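You operate a simulated robot arm through the tools that you are given. There is no shell and no other tool. Be economical: measure what you need, move in short steps, check, and stop when the job is done.

Carry out the task below with a simulated robot arm. There is one attempt and no reset: what you move stays moved.

TASK
Switch the dry switch on. Then fetch the orange-handled filter and set it on top of the cream plates.

It is judged by the outcome, as a careful person would: the job done as asked, and still so three seconds after it is handed in. It fails if anything else is knocked over, pushed out of place, dropped, spilled or broken.

THE ROBOT
A 6-joint arm with a two-finger parallel gripper, fixed in place. Base frame: the origin is at the foot of the arm, x ahead of it, y to its left, z up; the work surface is at about z = 0.815. Lengths are in m, angles in degrees, forces in N, time in s.
With the tool pointing down near the work surface it reaches from about 0.24 to 0.64 m from the base axis. Its first joint turns from -66.0 to 66.0 degrees. Payload 2.7 kg.
Tool frame: the origin (TCP) lies between the finger pads and is the grasp point; the fingertips stand 0.023 m ahead of it; z points along the fingers, y is the line along which they close. The gripper opens to 0.094 m. The fingers are 0.038 m wide and 0.01 m thick; the gripper's body (0.054 by 0.096 m) begins 0.039 m behind the TCP.
Orientation is told as [roll, pitch, yaw] about the base's x, y, z axes, in that order, counted from this pose: with the fingers straight down and closing along the base's y, the tool's x points along the base's -x, its y along +y and its z along -z.

THE INTERFACE
- The arm moves only by the tool nudge_tool. Its argument "plan" is a list of rows, each an object (a shift or turn left out is 0, a gripper value left out holds the last) with "offset": the shift along the tool's x, y, z in m, a list of three; "angular": the turn, a rotation vector about the tool's x, y, z in degrees, a list of three; "fingers": the gripper command, from -1 (fully open) to 1 (shut), values between in proportion. In form: [{"offset": [x, y, z], "angular": [rx, ry, rz], "fingers": fingers}, ...]. A call has 1 to 20 rows; each row is the pose to reach, as a shift and turn from the pose commanded when the call began, along the tool's axes at that moment. A row lasts 0.2 s, in which the tool goes at most 0.05 m and 8.6 degrees; a call with a longer step from one row to the next is refused whole, and so is a gripper value outside its range. A pose out of reach is approached as far as the arm can. The call stops where the force on the tool passes 40 N (or 10 N more than at its start, if that is more) or the arm is blocked; 0.2 s more then pass. The fingers move at their own pace (about 0.045 m/s each) and stop on an object; they squeeze with about 24 N. The grip force told is the motor's: it shows also when the fingers shut on nothing. Time passes only in rows, and 0.2 s behind the last, so rows that repeat a pose let the fingers close. It gives the time, the measured TCP pose, the force on the tool (base axes), the opening and the grip force at its end, in the units of the frame above (readings bear some noise), and new pictures: "pictures" is both (left out), scene, wrist or none.
- Cameras (640 x 400 px; columns grow to the right, rows downward): "scene" is fixed at [0.0829, -0.4469, 1.3901]; the picture's right is [0.64, -0.77, 0.00], its down [-0.53, -0.44, -0.73] and it looks along [0.56, 0.47, -0.69] (base axes); focal length 347 px, centre (320, 200). "wrist" rides on the gripper at [-0.039, 0, -0.044] in the tool frame; the picture's right is [0.00, -1.00, 0.00], its down [0.97, 0.00, -0.24] and it looks along [0.24, 0.00, 0.97] (tool axes); focal length 218 px, centre (320, 200).
- pixel_to_xyz(camera, pixels): for up to 12 pixels [column, row] of the newest picture of that camera ("zoom" is the newest enlarged one), the place [x, y, z] in the base frame of the surface seen there, good to about 0.002 m. No time passes.
- close_up(camera, box): a new picture of the part [left, top, right, bottom] of that camera's present view, enlarged. No time passes.
- hand_in(): hands the job in; it is judged then, once.

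Work in short steps. Measure before you move; look again where a grasp or a placing could have gone wrong, and mend it. You have 80 turns and 120 pictures in all, the two below and enlarged ones among them. Open the gripper and draw the arm clear of the work before you hand the job in, unless the task says otherwise; then end with one line.

The tools are called after ">>>" as a command line: name --argument value ..., lists and objects as JSON in quotes. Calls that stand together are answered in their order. nudge_tool: Moves the arm, as the interface text tells. Its arguments: {"type":"object","properties":{"plan":{"type":"array"},"pictures":{"type":"string","enum":["both","scene","wrist","none"]}},"required":["plan"]} The other tools are called the same way: pixel_to_xyz (camera, pixels) gives the place of the surface under pixels of a picture; close_up (camera, box) takes an enlarged picture of a part of a camera's view; hand_in () hands the job in.

At the start:

```text
time_s: 0.0
ee_pos: [0.401, -0.2273, 1.1437]
orientation: [0.0, 0.1, 0.0]
force: [-0.1, 0.3, 0.5]
finger_gap: 0.094
grip_force: 0.1
```

scene: 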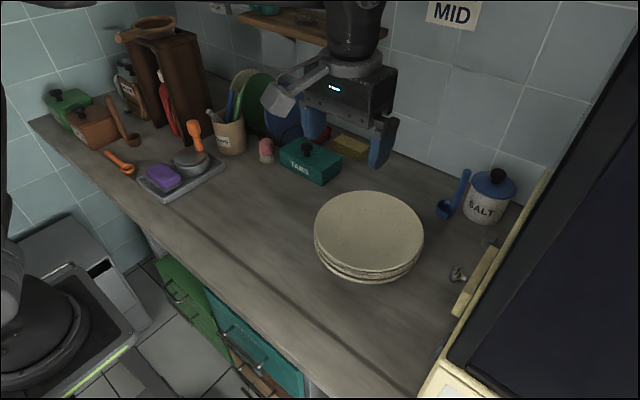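
wrist: 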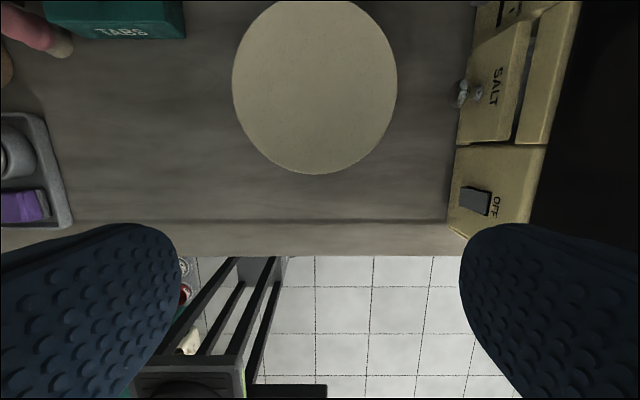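

The wrist picture shows a cream panel with a switch near (475,200) labelled OFF. I enlarge that and the tray with the orange-handled item near (195,150).

>>> close_up --camera "wrist" --box '[420, 0, 580, 260]'

>>> close_up --camera "scene" --box '[90, 80, 290, 205]'

>>> close_up --camera "scene" --box '[400, 150, 640, 400]'

>>> pixel_to_xyz --camera "wrist" --pixels '[[475, 200], [488, 190], [462, 190], [470, 212], [490, 215], [500, 190], [520, 220], [315, 85], [315, 170], [238, 85], [396, 85], [470, 160]]'

>>> pixel_to_xyz --camera "scene" --pixels '[[194, 122], [197, 138], [200, 150], [176, 160], [190, 165], [208, 160], [190, 158], [162, 176], [222, 160], [180, 200], [370, 220], [370, 278]]'

```text
1.54 times, centred on (500, 130) of wrist
```

zoom: 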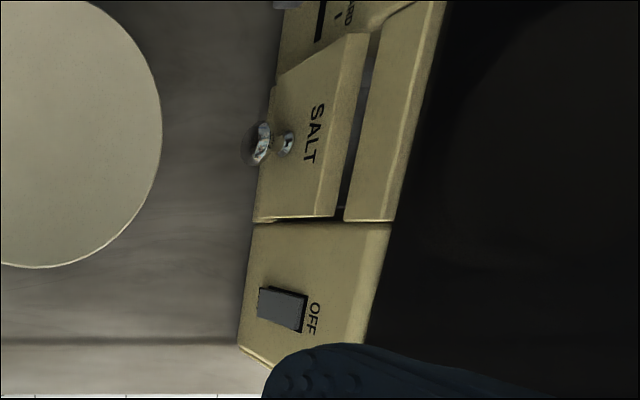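

```text
3.20 times, centred on (190, 142) of scene
```

zoom: 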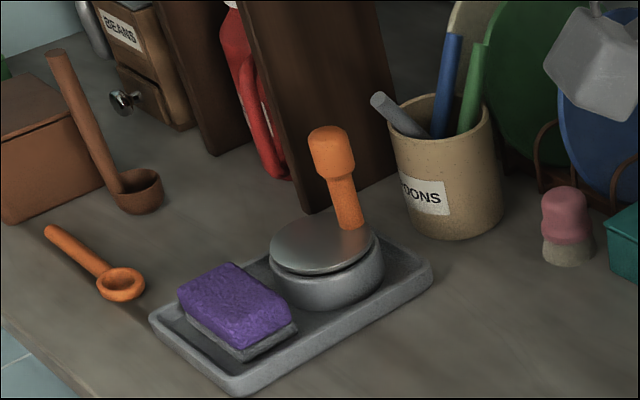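

```text
1.60 times, centred on (520, 275) of scene
```

zoom: 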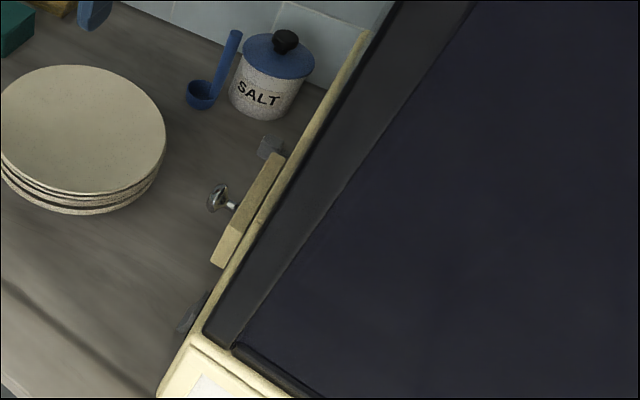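

```text
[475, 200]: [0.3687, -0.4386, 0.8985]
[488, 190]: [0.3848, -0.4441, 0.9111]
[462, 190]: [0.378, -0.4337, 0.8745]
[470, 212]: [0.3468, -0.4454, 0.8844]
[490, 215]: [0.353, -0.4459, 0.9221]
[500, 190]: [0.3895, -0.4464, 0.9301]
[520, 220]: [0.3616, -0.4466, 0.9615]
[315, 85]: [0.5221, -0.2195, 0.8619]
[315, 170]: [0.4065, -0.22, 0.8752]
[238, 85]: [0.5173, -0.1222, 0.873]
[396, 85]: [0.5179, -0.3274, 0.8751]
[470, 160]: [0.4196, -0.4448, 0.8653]
```

```text
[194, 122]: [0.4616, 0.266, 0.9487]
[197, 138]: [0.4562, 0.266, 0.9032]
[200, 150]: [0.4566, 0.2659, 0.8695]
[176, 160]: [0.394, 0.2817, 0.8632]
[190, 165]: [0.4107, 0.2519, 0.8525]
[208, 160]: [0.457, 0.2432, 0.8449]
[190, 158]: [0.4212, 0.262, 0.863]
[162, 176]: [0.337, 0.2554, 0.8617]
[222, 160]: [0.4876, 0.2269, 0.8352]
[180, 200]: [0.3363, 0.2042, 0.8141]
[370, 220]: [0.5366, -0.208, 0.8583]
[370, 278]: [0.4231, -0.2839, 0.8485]
```

The panel face lies at y≈-0.446; there seem to be more switches along it. I tilt the tool to look squarely at the panel and read the labels.

>>> nudge_tool --plan '[{"offset": [-0.01, 0.03, 0], "angular": [8, 0, 0]}, {"offset": [-0.02, 0.06, 0], "angular": [16, 0, 0]}, {"offset": [-0.03, 0.09, 0], "angular": [24, 0, 0]}, {"offset": [-0.04, 0.11, 0], "angular": [32, 0, 0]}, {"offset": [-0.04, 0.11, 0], "angular": [40, 0, 0]}, {"offset": [-0.04, 0.11, 0], "angular": [48, 0, 0]}, {"offset": [-0.04, 0.11, 0], "angular": [55, 0, 0]}, {"offset": [-0.04, 0.11, 0], "angular": [55, 0, 0]}]'

```text
time_s: 1.8
ee_pos: [0.4413, -0.1163, 1.1439]
orientation: [-55.1, 0.0, 0.1]
force: [-0.2, 0.2, 0.5]
finger_gap: 0.0938
grip_force: 0.1
```

scene: 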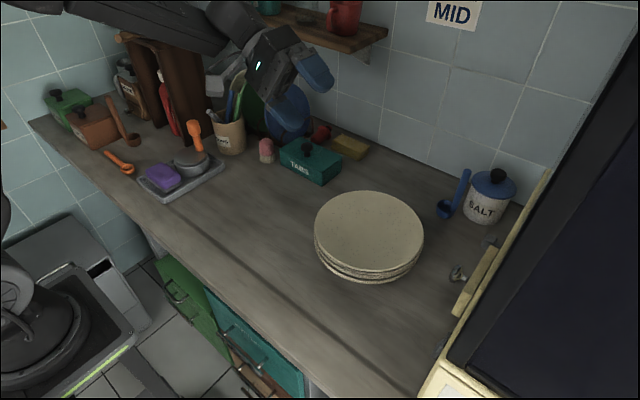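
wrist: 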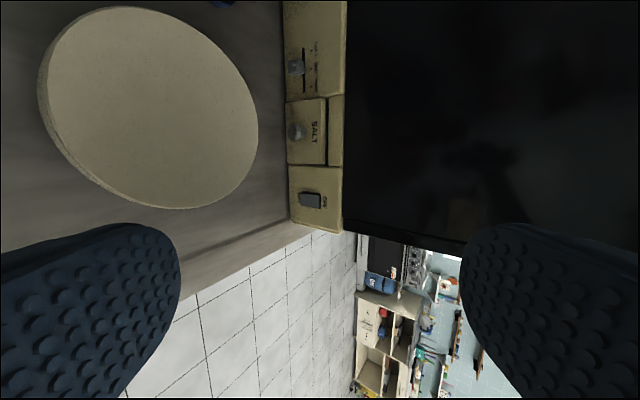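

>>> close_up --camera "wrist" --box '[260, 0, 380, 110]'

>>> close_up --camera "wrist" --box '[270, 150, 370, 240]'

```text
3.64 times, centred on (320, 55) of wrist
```

zoom: 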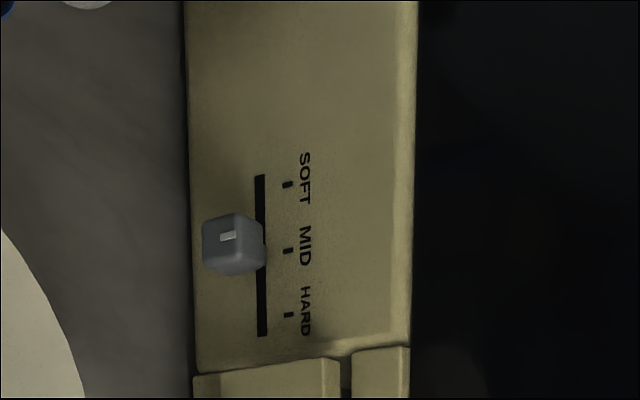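

```text
4.44 times, centred on (320, 195) of wrist
```

zoom: 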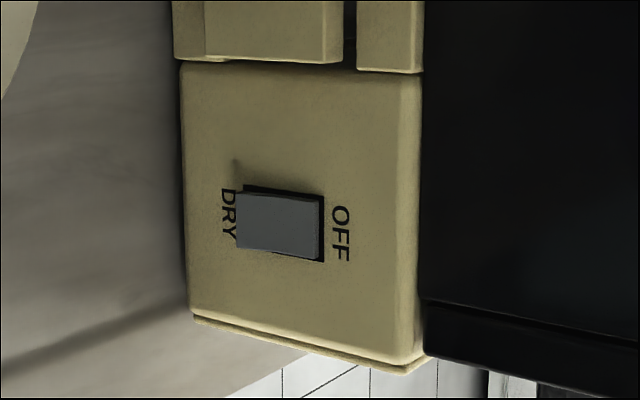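

The lower switch is a rocker: "OFF" at its top, "DRY" at its bottom, with the DRY end sticking out. I measure it.

>>> pixel_to_xyz --camera "zoom" --pixels '[[245, 200], [245, 220], [245, 240], [260, 222], [275, 225], [290, 225], [305, 228], [315, 230], [340, 230], [225, 270], [280, 290], [228, 215]]'

>>> pixel_to_xyz --camera "wrist" --pixels '[[300, 180], [297, 133], [150, 10], [150, 205], [250, 130], [45, 90], [340, 225], [334, 100]]'

```text
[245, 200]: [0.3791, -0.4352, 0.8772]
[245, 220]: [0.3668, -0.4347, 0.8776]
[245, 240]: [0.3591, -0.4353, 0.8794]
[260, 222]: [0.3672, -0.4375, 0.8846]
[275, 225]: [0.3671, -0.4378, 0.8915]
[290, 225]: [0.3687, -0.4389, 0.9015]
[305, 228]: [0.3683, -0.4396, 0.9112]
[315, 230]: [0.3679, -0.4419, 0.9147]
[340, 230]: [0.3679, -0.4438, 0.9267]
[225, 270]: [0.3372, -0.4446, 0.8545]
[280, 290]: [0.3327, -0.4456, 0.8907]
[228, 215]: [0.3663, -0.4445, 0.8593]
```

```text
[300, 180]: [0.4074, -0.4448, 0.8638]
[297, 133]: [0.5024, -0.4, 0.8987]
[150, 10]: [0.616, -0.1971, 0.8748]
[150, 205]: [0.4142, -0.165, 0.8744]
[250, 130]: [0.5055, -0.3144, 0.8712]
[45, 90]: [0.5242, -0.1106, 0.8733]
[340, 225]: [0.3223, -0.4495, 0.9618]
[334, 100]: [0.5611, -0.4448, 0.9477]
```

Rocker: x≈0.368, DRY end at z≈0.878, y≈-0.435. I shut the fingers, tilt to 65° and go to a standoff in front of the DRY end.

>>> nudge_tool --plan '[{"offset": [0.015, 0, 0.02], "angular": [3, 0, 0], "fingers": 1}, {"offset": [0.03, 0, 0.04], "angular": [6, 0, 0], "fingers": 1}, {"offset": [0.045, 0, 0.06], "angular": [10, 0, 0], "fingers": 1}, {"offset": [0.06, 0.01, 0.09], "angular": [10, 0, 0], "fingers": 1}, {"offset": [0.073, 0.02, 0.12], "angular": [10, 0, 0], "fingers": 1}, {"offset": [0.073, 0.03, 0.15], "angular": [10, 0, 0], "fingers": 1}, {"offset": [0.073, 0.04, 0.19], "angular": [10, 0, 0], "fingers": 1}, {"offset": [0.073, 0.05, 0.23], "angular": [10, 0, 0], "fingers": 1}, {"offset": [0.073, 0.058, 0.27], "angular": [10, 0, 0], "fingers": 1}, {"offset": [0.073, 0.061, 0.31], "angular": [10, 0, 0], "fingers": 1}, {"offset": [0.073, 0.061, 0.34], "angular": [10, 0, 0], "fingers": 1}, {"offset": [0.073, 0.061, 0.36], "angular": [10, 0, 0], "fingers": 1}, {"offset": [0.073, 0.061, 0.36], "angular": [10, 0, 0], "fingers": 1}]'

```text
time_s: 4.6
ee_pos: [0.3686, -0.377, 0.8875]
orientation: [-65.0, 0.0, 0.0]
force: [-0.6, -0.2, 0.8]
finger_gap: 0.0
grip_force: 24.0
```

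scene: 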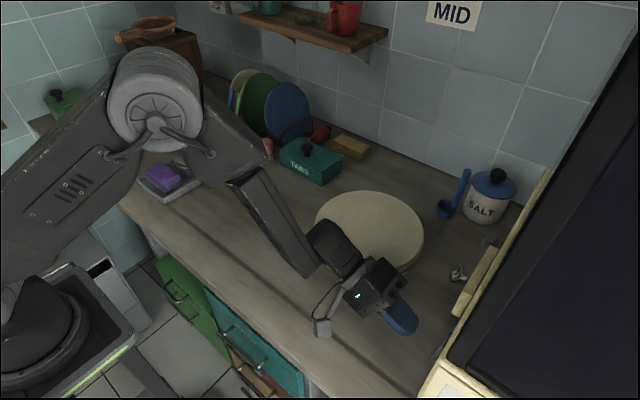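
wrist: 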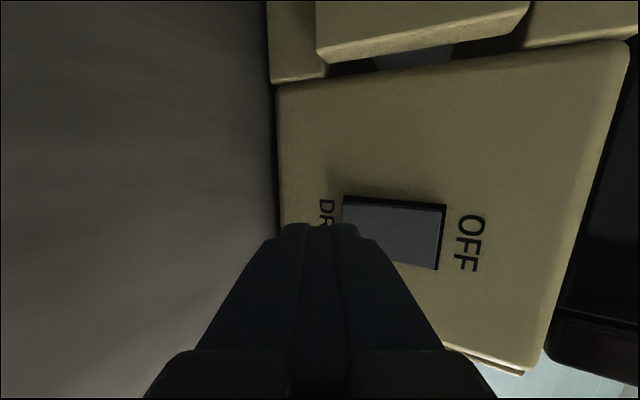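

Tool is at the standoff, aligned in x. I lower 7 mm and press along -y in small steps.

>>> nudge_tool --plan '[{"offset": [0, -0.0021, 0.0211]}, {"offset": [0, -0.0064, 0.0302]}, {"offset": [0, -0.0085, 0.0347]}, {"offset": [0, -0.0106, 0.0392]}, {"offset": [0, -0.0119, 0.042]}, {"offset": [0, -0.0119, 0.042]}]'

```text
time_s: 5.7
ee_pos: [0.3671, -0.4134, 0.8787]
orientation: [-64.9, 0.2, 0.2]
force: [-6.5, 16.6, 8.9]
finger_gap: 0.0001
grip_force: 24.5
stopped in row 5: the force on the tool passed its limit (the readings are from after the stop); the commanded pose is now the measured one
```

scene: 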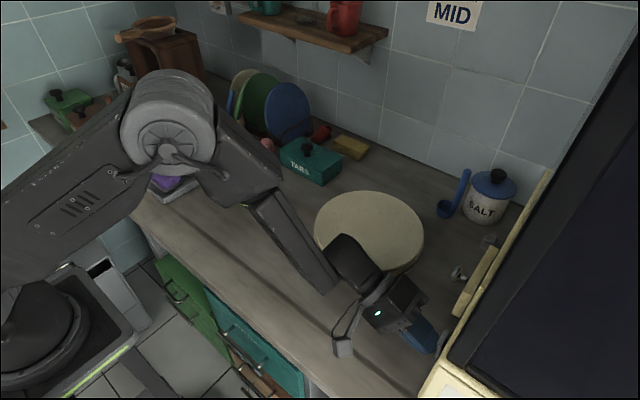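
wrist: 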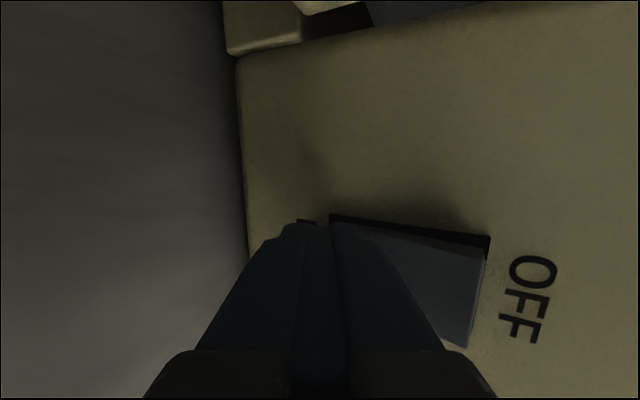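

The rocker's OFF end now seems raised; I back off along the tool and check.

>>> nudge_tool --plan '[{"offset": [0, -0.004, -0.03]}, {"offset": [0, -0.008, -0.06]}, {"offset": [0, -0.012, -0.09]}, {"offset": [0, -0.012, -0.12]}]' --pictures "none"

>>> close_up --camera "wrist" --box '[240, 100, 480, 250]'

```text
time_s: 6.7
ee_pos: [0.367, -0.3098, 0.9408]
orientation: [-65.0, 0.1, 0.1]
force: [-1.1, 0.5, 0.4]
finger_gap: 0.0
grip_force: 24.1
```

```text
2.67 times, centred on (360, 175) of wrist
```

zoom: 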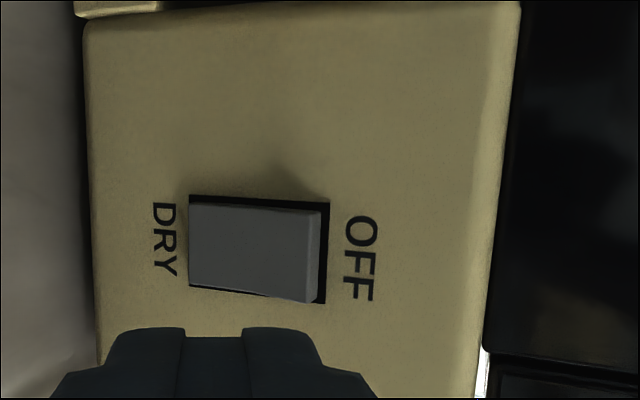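

The rocker is flipped to DRY. Now I raise and straighten the tool, opening the fingers.

>>> nudge_tool --plan '[{"offset": [0, -0.03, -0.02], "fingers": 1}, {"offset": [0, -0.06, -0.04], "fingers": 1}, {"offset": [0, -0.09, -0.06], "angular": [-8, 0, 0], "fingers": -1}, {"offset": [0, -0.12, -0.08], "angular": [-16, 0, 0]}, {"offset": [0, -0.15, -0.1], "angular": [-24, 0, 0]}, {"offset": [0, -0.17, -0.12], "angular": [-32, 0, 0]}, {"offset": [0, -0.17, -0.14], "angular": [-40, 0, 0]}, {"offset": [0, -0.17, -0.16], "angular": [-48, 0, 0]}, {"offset": [0, -0.17, -0.16], "angular": [-56, 0, 0]}, {"offset": [0, -0.17, -0.16], "angular": [-64, 0, 0]}, {"offset": [0, -0.17, -0.16], "angular": [-65, 0, 0]}]' --pictures "none"

```text
time_s: 9.1
ee_pos: [0.3678, -0.2387, 1.1627]
orientation: [0.3, 0.1, 0.1]
force: [0.4, 0.2, 0.1]
finger_gap: 0.0941
grip_force: 0.1
```

Tool is upright. I move to y≈0.26 at height z≈1.16 to look at the filter from above.

>>> nudge_tool --plan '[{"offset": [0, 0.04, 0]}, {"offset": [0, 0.085, 0]}, {"offset": [0, 0.13, 0]}, {"offset": [0, 0.175, 0]}, {"offset": [0, 0.22, 0]}, {"offset": [0, 0.265, 0]}, {"offset": [0, 0.31, 0]}, {"offset": [0, 0.355, 0]}, {"offset": [0, 0.4, 0]}, {"offset": [0, 0.445, 0]}, {"offset": [0, 0.48, 0]}, {"offset": [0, 0.5, 0]}, {"offset": [0, 0.5, 0]}]'

>>> close_up --camera "wrist" --box '[220, 50, 420, 175]'

```text
time_s: 11.9
ee_pos: [0.3666, 0.2627, 1.1632]
orientation: [0.0, 0.2, 0.1]
force: [0.6, 0.0, 0.4]
finger_gap: 0.0938
grip_force: 0.1
```

scene: 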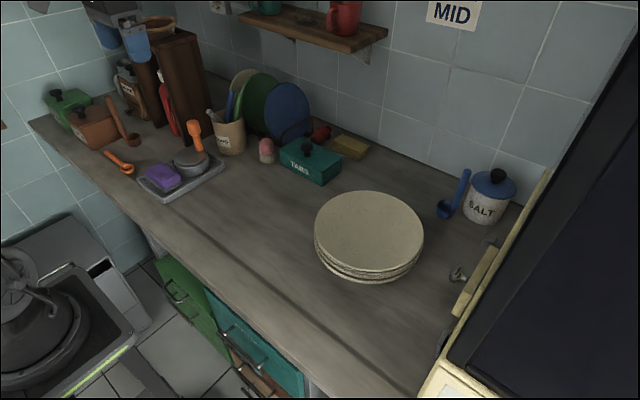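
wrist: 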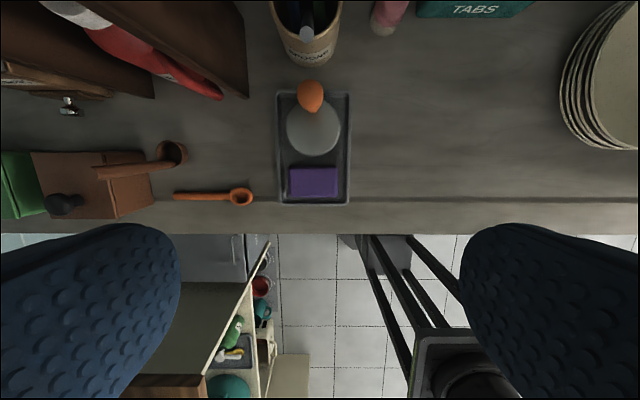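

```text
3.20 times, centred on (320, 112) of wrist
```

zoom: 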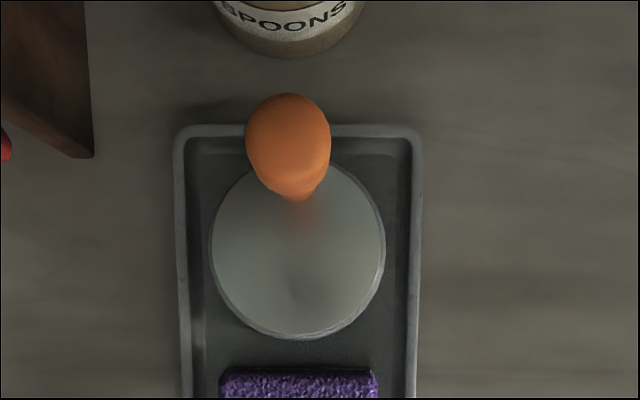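

The handle top sits at about (312,95). I measure handle, disc and surroundings.

>>> pixel_to_xyz --camera "zoom" --pixels '[[290, 105], [255, 135], [325, 135], [290, 150], [297, 185], [300, 198], [215, 250], [380, 250], [300, 332], [285, 48], [90, 140], [370, 200]]'

>>> pixel_to_xyz --camera "scene" --pixels '[[188, 130], [201, 130], [196, 121], [192, 141], [202, 141], [197, 145], [200, 149], [195, 149], [175, 165], [185, 171], [205, 165]]'

>>> close_up --camera "scene" --box '[150, 105, 250, 180]'

```text
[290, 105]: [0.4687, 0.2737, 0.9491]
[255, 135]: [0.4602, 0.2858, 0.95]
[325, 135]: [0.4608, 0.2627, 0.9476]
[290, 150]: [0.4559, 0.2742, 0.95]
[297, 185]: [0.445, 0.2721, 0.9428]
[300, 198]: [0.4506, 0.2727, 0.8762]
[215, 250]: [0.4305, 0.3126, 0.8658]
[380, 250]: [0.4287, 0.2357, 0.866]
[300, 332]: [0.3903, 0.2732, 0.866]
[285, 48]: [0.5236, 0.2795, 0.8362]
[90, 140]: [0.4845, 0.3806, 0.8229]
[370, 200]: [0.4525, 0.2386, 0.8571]
```

```text
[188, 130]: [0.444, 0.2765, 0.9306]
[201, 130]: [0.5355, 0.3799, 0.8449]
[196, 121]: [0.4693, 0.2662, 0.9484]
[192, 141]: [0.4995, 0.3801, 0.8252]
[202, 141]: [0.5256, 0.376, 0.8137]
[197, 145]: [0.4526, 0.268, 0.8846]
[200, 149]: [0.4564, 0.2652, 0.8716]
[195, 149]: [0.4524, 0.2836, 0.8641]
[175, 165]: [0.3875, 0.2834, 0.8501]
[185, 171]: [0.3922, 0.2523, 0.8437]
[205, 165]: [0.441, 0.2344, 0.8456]
```

```text
5.33 times, centred on (200, 142) of scene
```

zoom: 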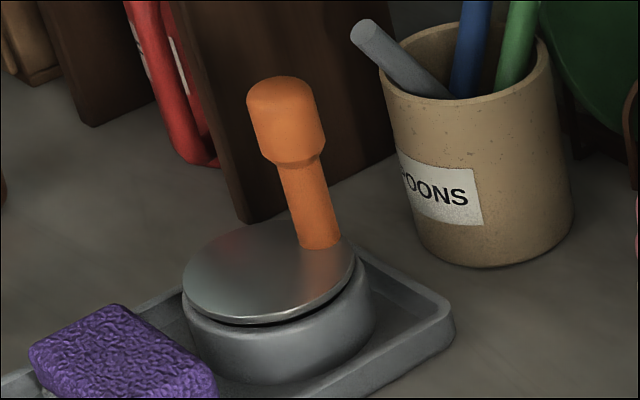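

The handle axis is about (0.459,0.274), top at z 0.95; disc centre (0.430,0.274), r 0.039. The spoon crock stands right behind, so I measure its extents and those of the plates.

>>> close_up --camera "scene" --box '[170, 60, 290, 160]'

>>> pixel_to_xyz --camera "scene" --pixels '[[209, 112], [215, 118], [221, 123], [228, 95], [232, 92], [240, 90], [245, 95], [218, 122], [235, 125], [188, 80], [170, 80], [205, 110]]'

>>> pixel_to_xyz --camera "wrist" --pixels '[[282, 10], [306, 50], [335, 15], [300, 8], [325, 8], [245, 95], [220, 95], [235, 10]]'

```text
4.00 times, centred on (230, 110) of scene
```

zoom: 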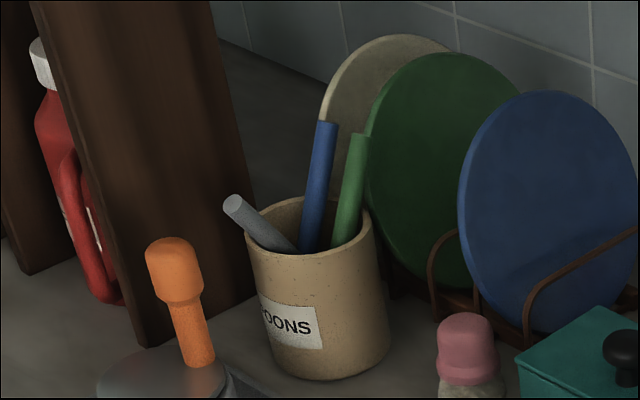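

```text
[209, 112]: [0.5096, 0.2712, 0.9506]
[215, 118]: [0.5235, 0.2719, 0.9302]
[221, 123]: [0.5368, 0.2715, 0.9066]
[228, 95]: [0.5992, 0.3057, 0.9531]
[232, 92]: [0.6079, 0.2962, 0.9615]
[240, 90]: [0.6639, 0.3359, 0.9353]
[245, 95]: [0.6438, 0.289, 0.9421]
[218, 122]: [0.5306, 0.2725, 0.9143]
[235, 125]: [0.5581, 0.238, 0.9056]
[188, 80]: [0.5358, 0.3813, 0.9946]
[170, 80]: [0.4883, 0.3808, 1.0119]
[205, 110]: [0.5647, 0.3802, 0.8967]
```

```text
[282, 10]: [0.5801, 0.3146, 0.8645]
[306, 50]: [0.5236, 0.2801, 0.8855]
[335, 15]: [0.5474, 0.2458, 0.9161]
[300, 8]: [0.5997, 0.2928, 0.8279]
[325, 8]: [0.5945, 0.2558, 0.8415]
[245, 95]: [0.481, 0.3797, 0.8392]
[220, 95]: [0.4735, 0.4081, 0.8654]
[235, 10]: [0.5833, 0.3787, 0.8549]
```

The grey spoon tip is at about (0.505,0.271,0.955), near where the wrist camera would go, so I'll approach with the tool leaned 20° back (top toward the robot). First a hover at z≈1.03.

>>> nudge_tool --plan '[{"offset": [-0.02, 0.003, 0], "angular": [0, -7, 0], "fingers": -0.5}, {"offset": [-0.04, 0.006, 0.01], "angular": [0, -14, 0]}, {"offset": [-0.06, 0.009, 0.04], "angular": [0, -20, 0]}, {"offset": [-0.08, 0.0113, 0.07], "angular": [0, -20, 0]}, {"offset": [-0.0924, 0.0113, 0.1], "angular": [0, -20, 0]}, {"offset": [-0.0924, 0.0113, 0.133], "angular": [0, -20, 0]}, {"offset": [-0.0924, 0.0113, 0.133], "angular": [0, -20, 0]}]'

```text
time_s: 13.5
ee_pos: [0.4608, 0.2738, 1.0302]
orientation: [0.2, -19.7, 0.1]
force: [-0.9, -0.3, 0.3]
finger_gap: 0.0704
grip_force: 0.0
```

scene: 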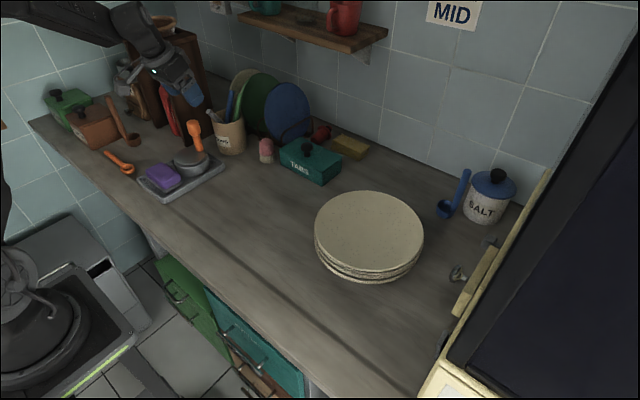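
wrist: 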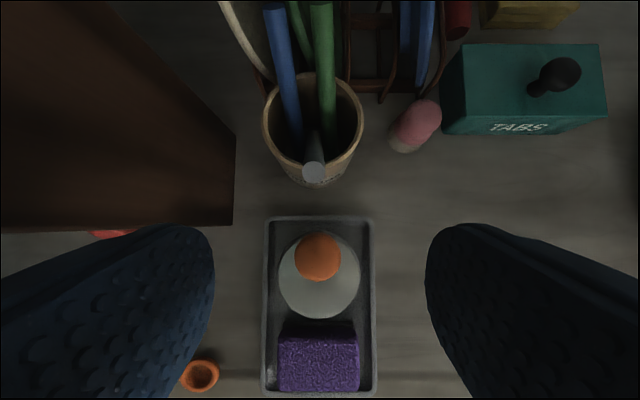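

Handle is centred between the fingers at (318,257). I descend straight to z≈0.935.

>>> nudge_tool --plan '[{"offset": [0.008, 0, 0.022]}, {"offset": [0.016, 0, 0.044]}, {"offset": [0.024, 0, 0.066]}, {"offset": [0.03, 0, 0.08]}, {"offset": [0.0344, 0, 0.0886]}, {"offset": [0.0344, 0, 0.0886]}]'

>>> close_up --camera "scene" --box '[140, 80, 260, 190]'

```text
time_s: 14.9
ee_pos: [0.4567, 0.2731, 0.9355]
orientation: [0.1, -19.9, 0.1]
force: [-0.7, -0.1, 0.7]
finger_gap: 0.0706
grip_force: 0.2
```

scene: 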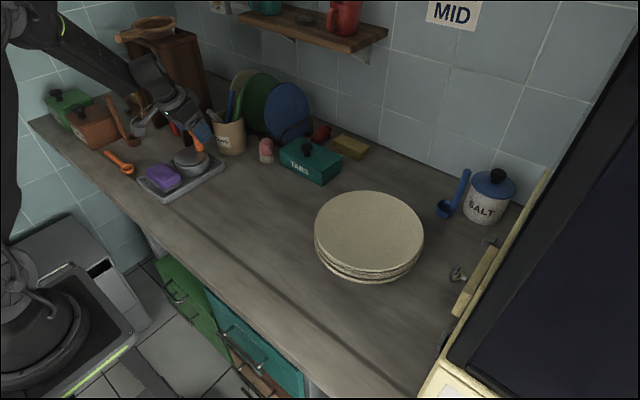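
wrist: 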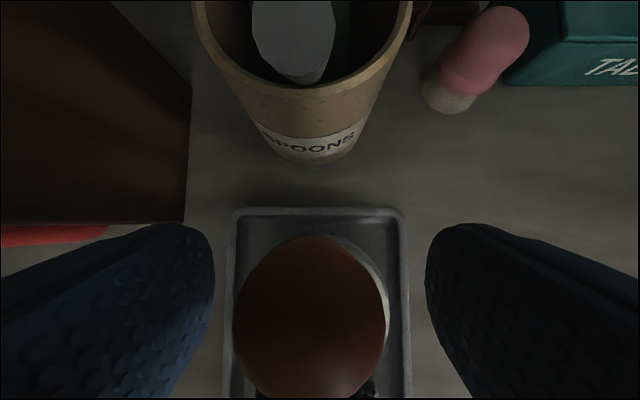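

```text
3.64 times, centred on (200, 135) of scene
```

zoom: 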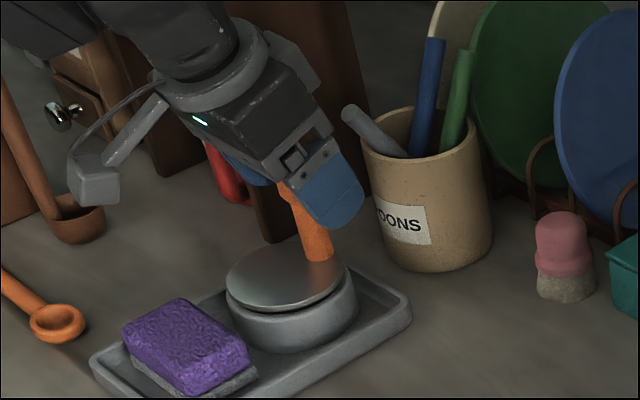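

The fingers straddle the handle's head and clear the spoon. I close and wait.

>>> nudge_tool --plan '[{"fingers": 1}, {"fingers": 1}, {"fingers": 1}, {"fingers": 1}, {"fingers": 1}]' --pictures "none"

>>> nudge_tool --plan '[{"offset": [-0.0034, 0, -0.0094], "fingers": 1}, {"offset": [-0.0068, 0, -0.0188], "fingers": 1}, {"offset": [-0.0103, 0, -0.0282], "fingers": 1}, {"offset": [-0.0103, 0, -0.0282], "fingers": 1}]'

>>> close_up --camera "scene" --box '[140, 80, 260, 190]'

```text
time_s: 16.1
ee_pos: [0.4569, 0.2725, 0.9346]
orientation: [0.1, -19.8, 0.0]
force: [-0.1, -1.0, 0.5]
finger_gap: 0.0292
grip_force: 24.3
```

```text
time_s: 17.1
ee_pos: [0.4566, 0.2734, 0.9658]
orientation: [0.2, -19.8, 0.1]
force: [0.2, -0.4, -1.5]
finger_gap: 0.0293
grip_force: 24.3
```

scene: 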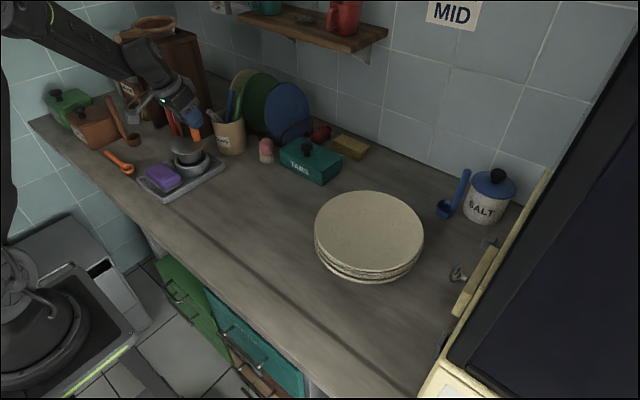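
wrist: 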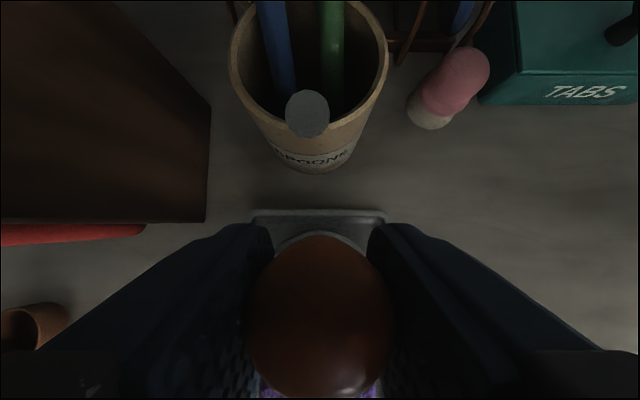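

```text
3.64 times, centred on (200, 135) of scene
```

zoom: 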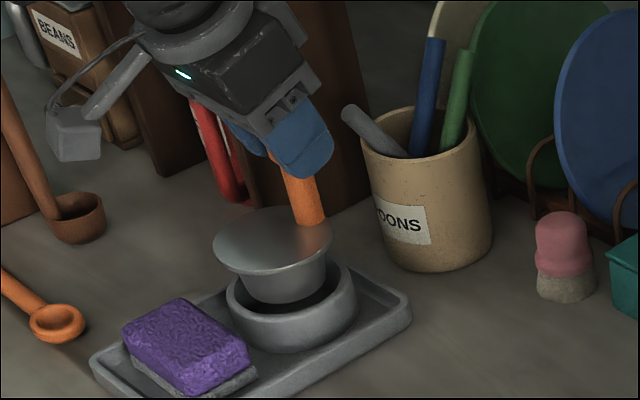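

The filter lifts out of its cup cleanly, with a plug below the disc. I raise it another 0.12 m.

>>> nudge_tool --plan '[{"offset": [-0.0068, 0, -0.0188], "fingers": 1}, {"offset": [-0.0137, 0, -0.0376], "fingers": 1}, {"offset": [-0.0205, 0, -0.0564], "fingers": 1}, {"offset": [-0.0274, 0, -0.0752], "fingers": 1}, {"offset": [-0.0342, 0, -0.094], "fingers": 1}, {"offset": [-0.041, 0, -0.1128], "fingers": 1}, {"offset": [-0.041, 0, -0.1128], "fingers": 1}]'

>>> close_up --camera "scene" --box '[120, 30, 260, 200]'

```text
time_s: 18.7
ee_pos: [0.4577, 0.2737, 1.0852]
orientation: [0.1, -19.8, 0.1]
force: [0.5, 0.1, -1.0]
finger_gap: 0.0292
grip_force: 23.6
```

scene: 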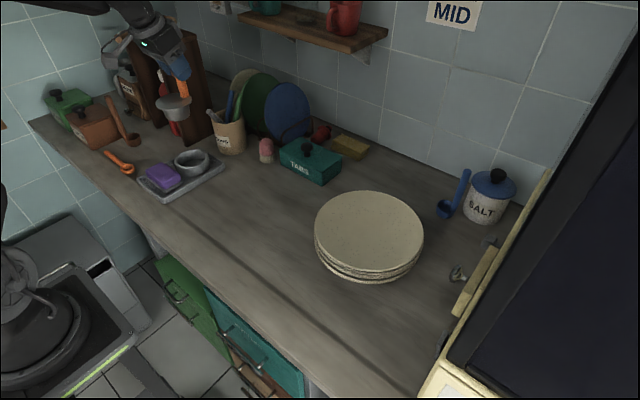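
wrist: 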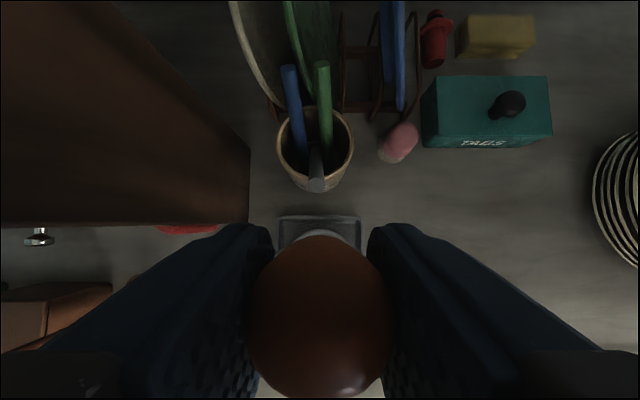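

```text
2.35 times, centred on (190, 115) of scene
```

zoom: 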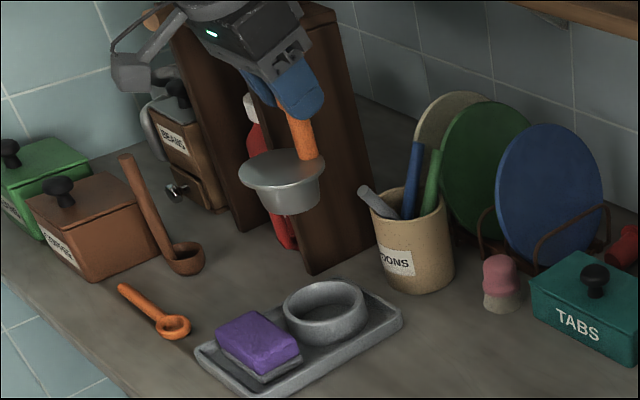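

I measure the hanging filter: disc rim, plug bottom, to know its level and height.

>>> pixel_to_xyz --camera "zoom" --pixels '[[243, 170], [265, 183], [300, 180], [323, 168], [285, 212], [265, 205], [318, 200], [270, 165], [305, 162], [255, 160]]'

>>> pixel_to_xyz --camera "scene" --pixels '[[370, 230], [340, 230], [400, 230], [370, 205], [370, 250], [330, 215], [420, 240], [370, 193], [355, 265]]'

```text
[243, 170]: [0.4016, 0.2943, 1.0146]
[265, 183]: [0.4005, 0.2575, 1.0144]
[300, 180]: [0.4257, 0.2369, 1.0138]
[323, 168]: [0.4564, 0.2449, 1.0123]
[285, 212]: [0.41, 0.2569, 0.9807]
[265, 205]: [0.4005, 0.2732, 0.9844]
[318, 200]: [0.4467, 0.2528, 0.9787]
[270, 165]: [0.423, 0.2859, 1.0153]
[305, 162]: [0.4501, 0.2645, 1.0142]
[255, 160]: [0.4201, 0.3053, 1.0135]
```

```text
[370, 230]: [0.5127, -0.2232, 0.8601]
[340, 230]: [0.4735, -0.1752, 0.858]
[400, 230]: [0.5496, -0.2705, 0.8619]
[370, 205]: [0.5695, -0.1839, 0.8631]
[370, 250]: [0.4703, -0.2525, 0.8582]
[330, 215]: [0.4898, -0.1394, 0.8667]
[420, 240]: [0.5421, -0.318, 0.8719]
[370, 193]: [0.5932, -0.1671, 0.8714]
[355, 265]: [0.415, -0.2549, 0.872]
```

It hangs level: disc at z 1.014, bottom ≈0.977 with TCP at 1.085. The plate centre is (0.513,-0.223,0.860); I carry to above it (TCP x≈0.537, y≈-0.222).

>>> nudge_tool --plan '[{"offset": [0, -0.02, 0]}, {"offset": [0, -0.055, 0]}, {"offset": [0, -0.09, 0]}, {"offset": [0, -0.125, 0]}, {"offset": [0, -0.16, 0]}, {"offset": [0, -0.195, 0]}, {"offset": [0, -0.23, 0]}, {"offset": [-0.01, -0.265, 0.0036]}, {"offset": [-0.02, -0.3, 0.0073]}, {"offset": [-0.03, -0.335, 0.0109]}, {"offset": [-0.04, -0.37, 0.0145]}, {"offset": [-0.05, -0.405, 0.018]}, {"offset": [-0.06, -0.435, 0.0218]}, {"offset": [-0.068, -0.465, 0.025]}, {"offset": [-0.0743, -0.485, 0.027]}, {"offset": [-0.0743, -0.495, 0.027]}, {"offset": [-0.0743, -0.495, 0.027]}, {"offset": [-0.0743, -0.495, 0.027]}]'

>>> close_up --camera "scene" --box '[280, 100, 460, 290]'

```text
time_s: 22.5
ee_pos: [0.5378, -0.2214, 1.0837]
orientation: [0.1, -19.8, 0.0]
force: [0.4, -0.1, -1.8]
finger_gap: 0.0294
grip_force: 23.8
```

scene: 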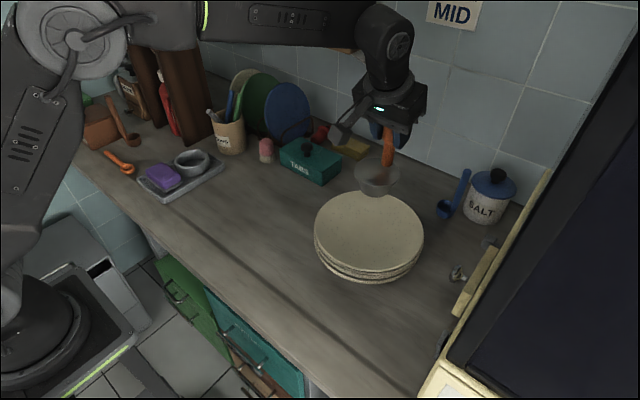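
wrist: 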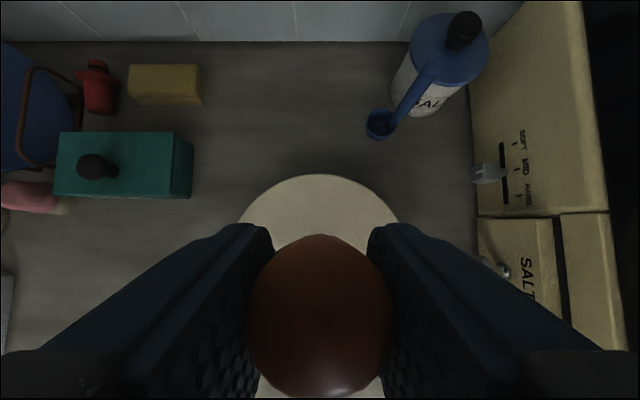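

```text
2.11 times, centred on (370, 195) of scene
```

zoom: 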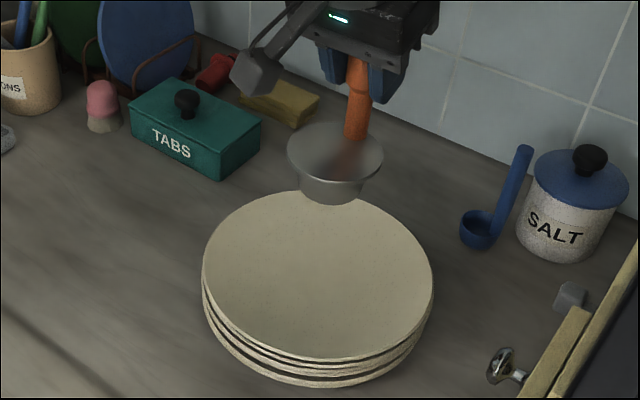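

Centred above the plates and level. I lower to about 6 mm above contact.

>>> nudge_tool --plan '[{"offset": [0.0068, 0, 0.0188]}, {"offset": [0.0137, 0, 0.0376]}, {"offset": [0.0205, 0, 0.0564]}, {"offset": [0.0274, 0, 0.0752]}, {"offset": [0.0325, 0, 0.0893]}, {"offset": [0.0373, 0, 0.1025]}, {"offset": [0.0373, 0, 0.1025]}]'

>>> close_up --camera "scene" --box '[310, 140, 430, 290]'

```text
time_s: 24.1
ee_pos: [0.5396, -0.2212, 0.9773]
orientation: [-0.1, -20.2, 0.2]
force: [3.4, 2.5, 19.2]
finger_gap: 0.0292
grip_force: 23.8
```

scene: 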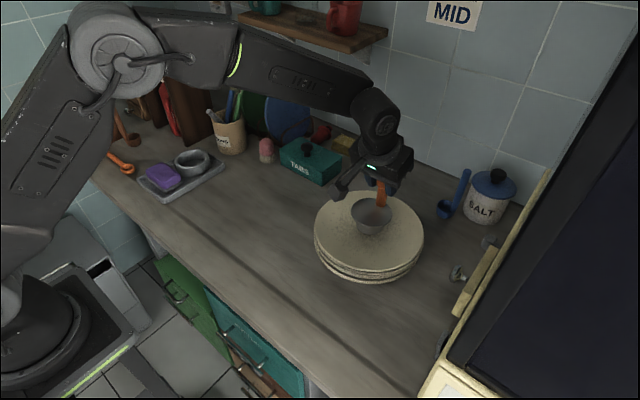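
wrist: 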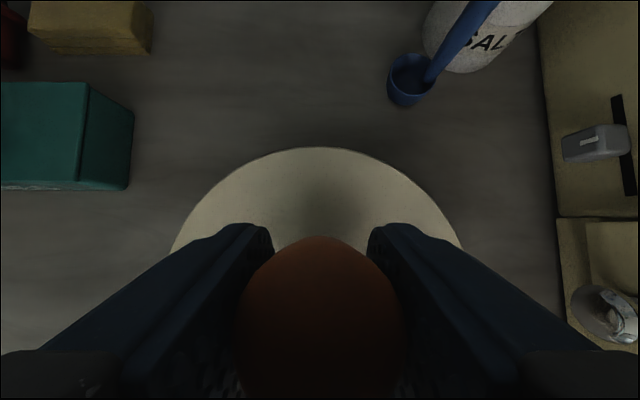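

```text
2.67 times, centred on (370, 215) of scene
```

zoom: 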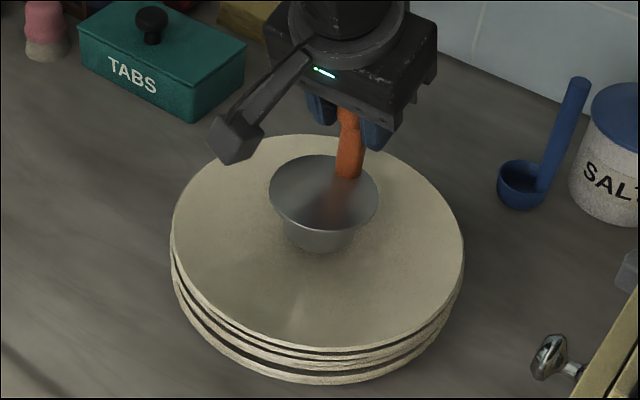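

It touches already (19 N upward) and sits at the plate centre. I ease up 2 mm to unload, then check force.

>>> nudge_tool --plan '[{"offset": [-0.0007, 0, -0.0019]}, {"offset": [-0.0007, 0, -0.0019]}]' --pictures "none"

```text
time_s: 24.7
ee_pos: [0.5384, -0.2202, 0.9756]
orientation: [0.1, -19.9, 0.1]
force: [4.3, -1.2, 11.2]
finger_gap: 0.0294
grip_force: 24.5
```

Still 11 N of preload; up another 2 mm.

>>> nudge_tool --plan '[{"offset": [-0.0007, 0, -0.0019]}, {"offset": [-0.0007, 0, -0.0019]}]' --pictures "none"

```text
time_s: 25.3
ee_pos: [0.5369, -0.2206, 0.9776]
orientation: [0.3, -19.6, 0.2]
force: [-0.2, -1.3, -1.6]
finger_gap: 0.0291
grip_force: 24.0
```

Now it is hanging by about a millimetre; I lower 1 mm and open the fingers.

>>> nudge_tool --plan '[{"offset": [0.0003, 0, 0.0009], "fingers": 1}, {"offset": [0.0003, 0, 0.0009], "fingers": 0.2}, {"offset": [0.0003, 0, 0.0009], "fingers": -0.3}, {"offset": [0.0003, 0, 0.0009], "fingers": -0.5}, {"offset": [0.0003, 0, 0.0009], "fingers": -0.5}]'

>>> close_up --camera "scene" --box '[310, 140, 430, 290]'

```text
time_s: 26.5
ee_pos: [0.5379, -0.2206, 0.9777]
orientation: [0.1, -19.8, 0.2]
force: [-0.5, -0.1, 0.1]
finger_gap: 0.0708
grip_force: 0.1
```

scene: 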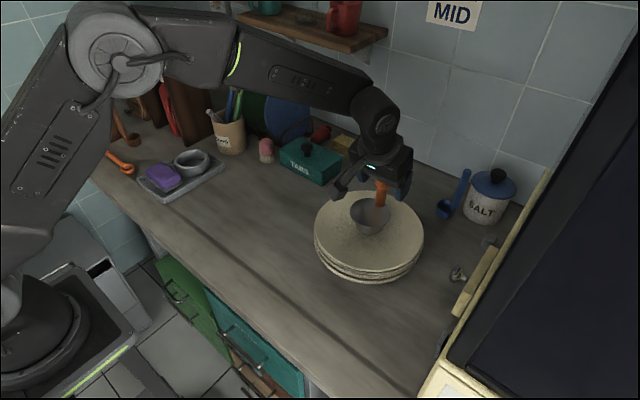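
wrist: 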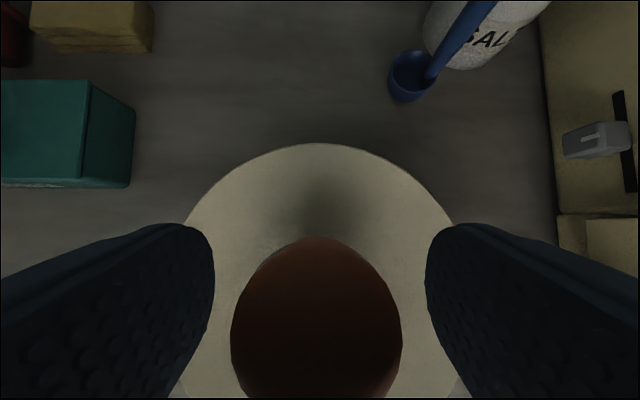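

```text
2.67 times, centred on (370, 215) of scene
```

zoom: 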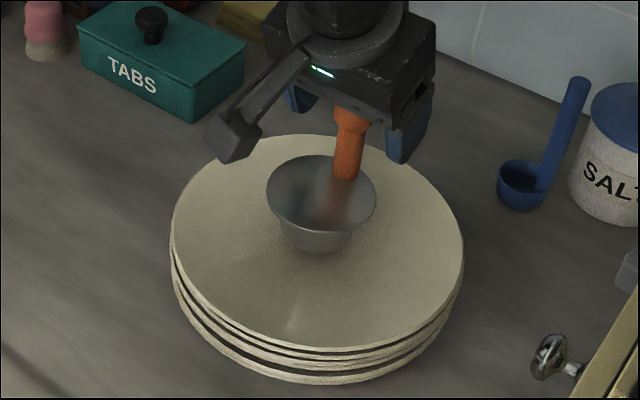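

The filter stands on its own on the plates. I withdraw straight up and then back toward the robot.

>>> nudge_tool --plan '[{"offset": [-0.0068, 0, -0.0188]}, {"offset": [-0.0137, 0, -0.0376]}, {"offset": [-0.0205, 0, -0.0564]}, {"offset": [-0.0274, 0, -0.0752]}, {"offset": [-0.0342, 0, -0.094]}, {"offset": [-0.041, 0, -0.1128]}, {"offset": [-0.048, 0, -0.1316]}, {"offset": [-0.048, 0.03, -0.15]}, {"offset": [-0.03, 0.07, -0.16]}, {"offset": [-0.01, 0.11, -0.17]}, {"offset": [0.01, 0.15, -0.18]}, {"offset": [0.02, 0.19, -0.18]}, {"offset": [0.02, 0.19, -0.18]}]'

>>> close_up --camera "scene" --box '[290, 120, 530, 380]'

```text
time_s: 29.3
ee_pos: [0.4576, -0.0299, 1.1422]
orientation: [0.0, -19.8, 0.1]
force: [1.1, -0.2, 0.5]
finger_gap: 0.0706
grip_force: 0.0
```

scene: 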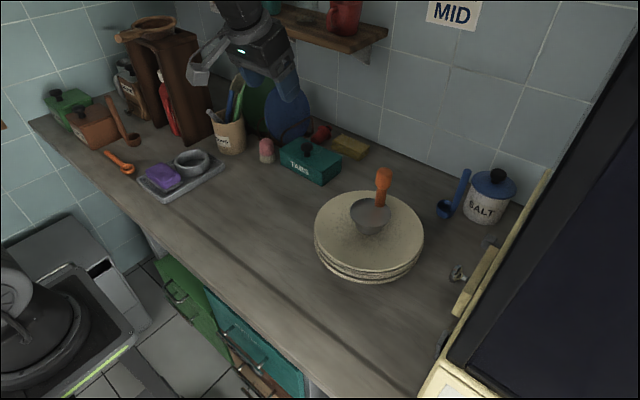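
wrist: 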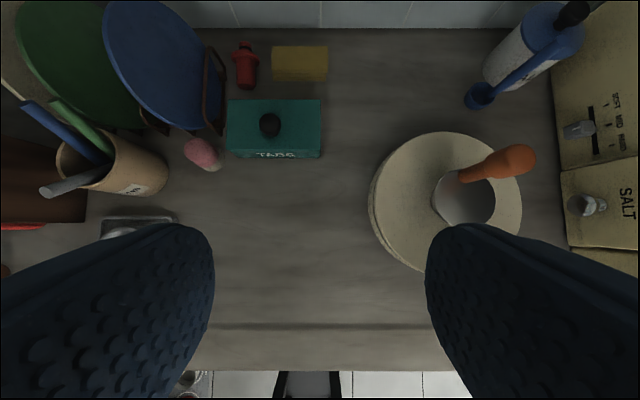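

```text
1.54 times, centred on (410, 250) of scene
```

zoom: 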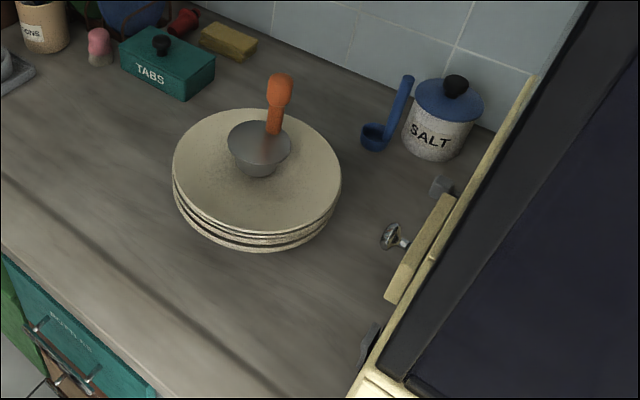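

The filter stands upright on the plates, the switch is on DRY, nothing else has moved, and the arm is clear with the fingers open. I hand in.

>>> hand_in

```text
The job is handed in.
```

The dry switch is on, and the orange-handled filter is standing upright on top of the cream plates. Nothing else was moved.
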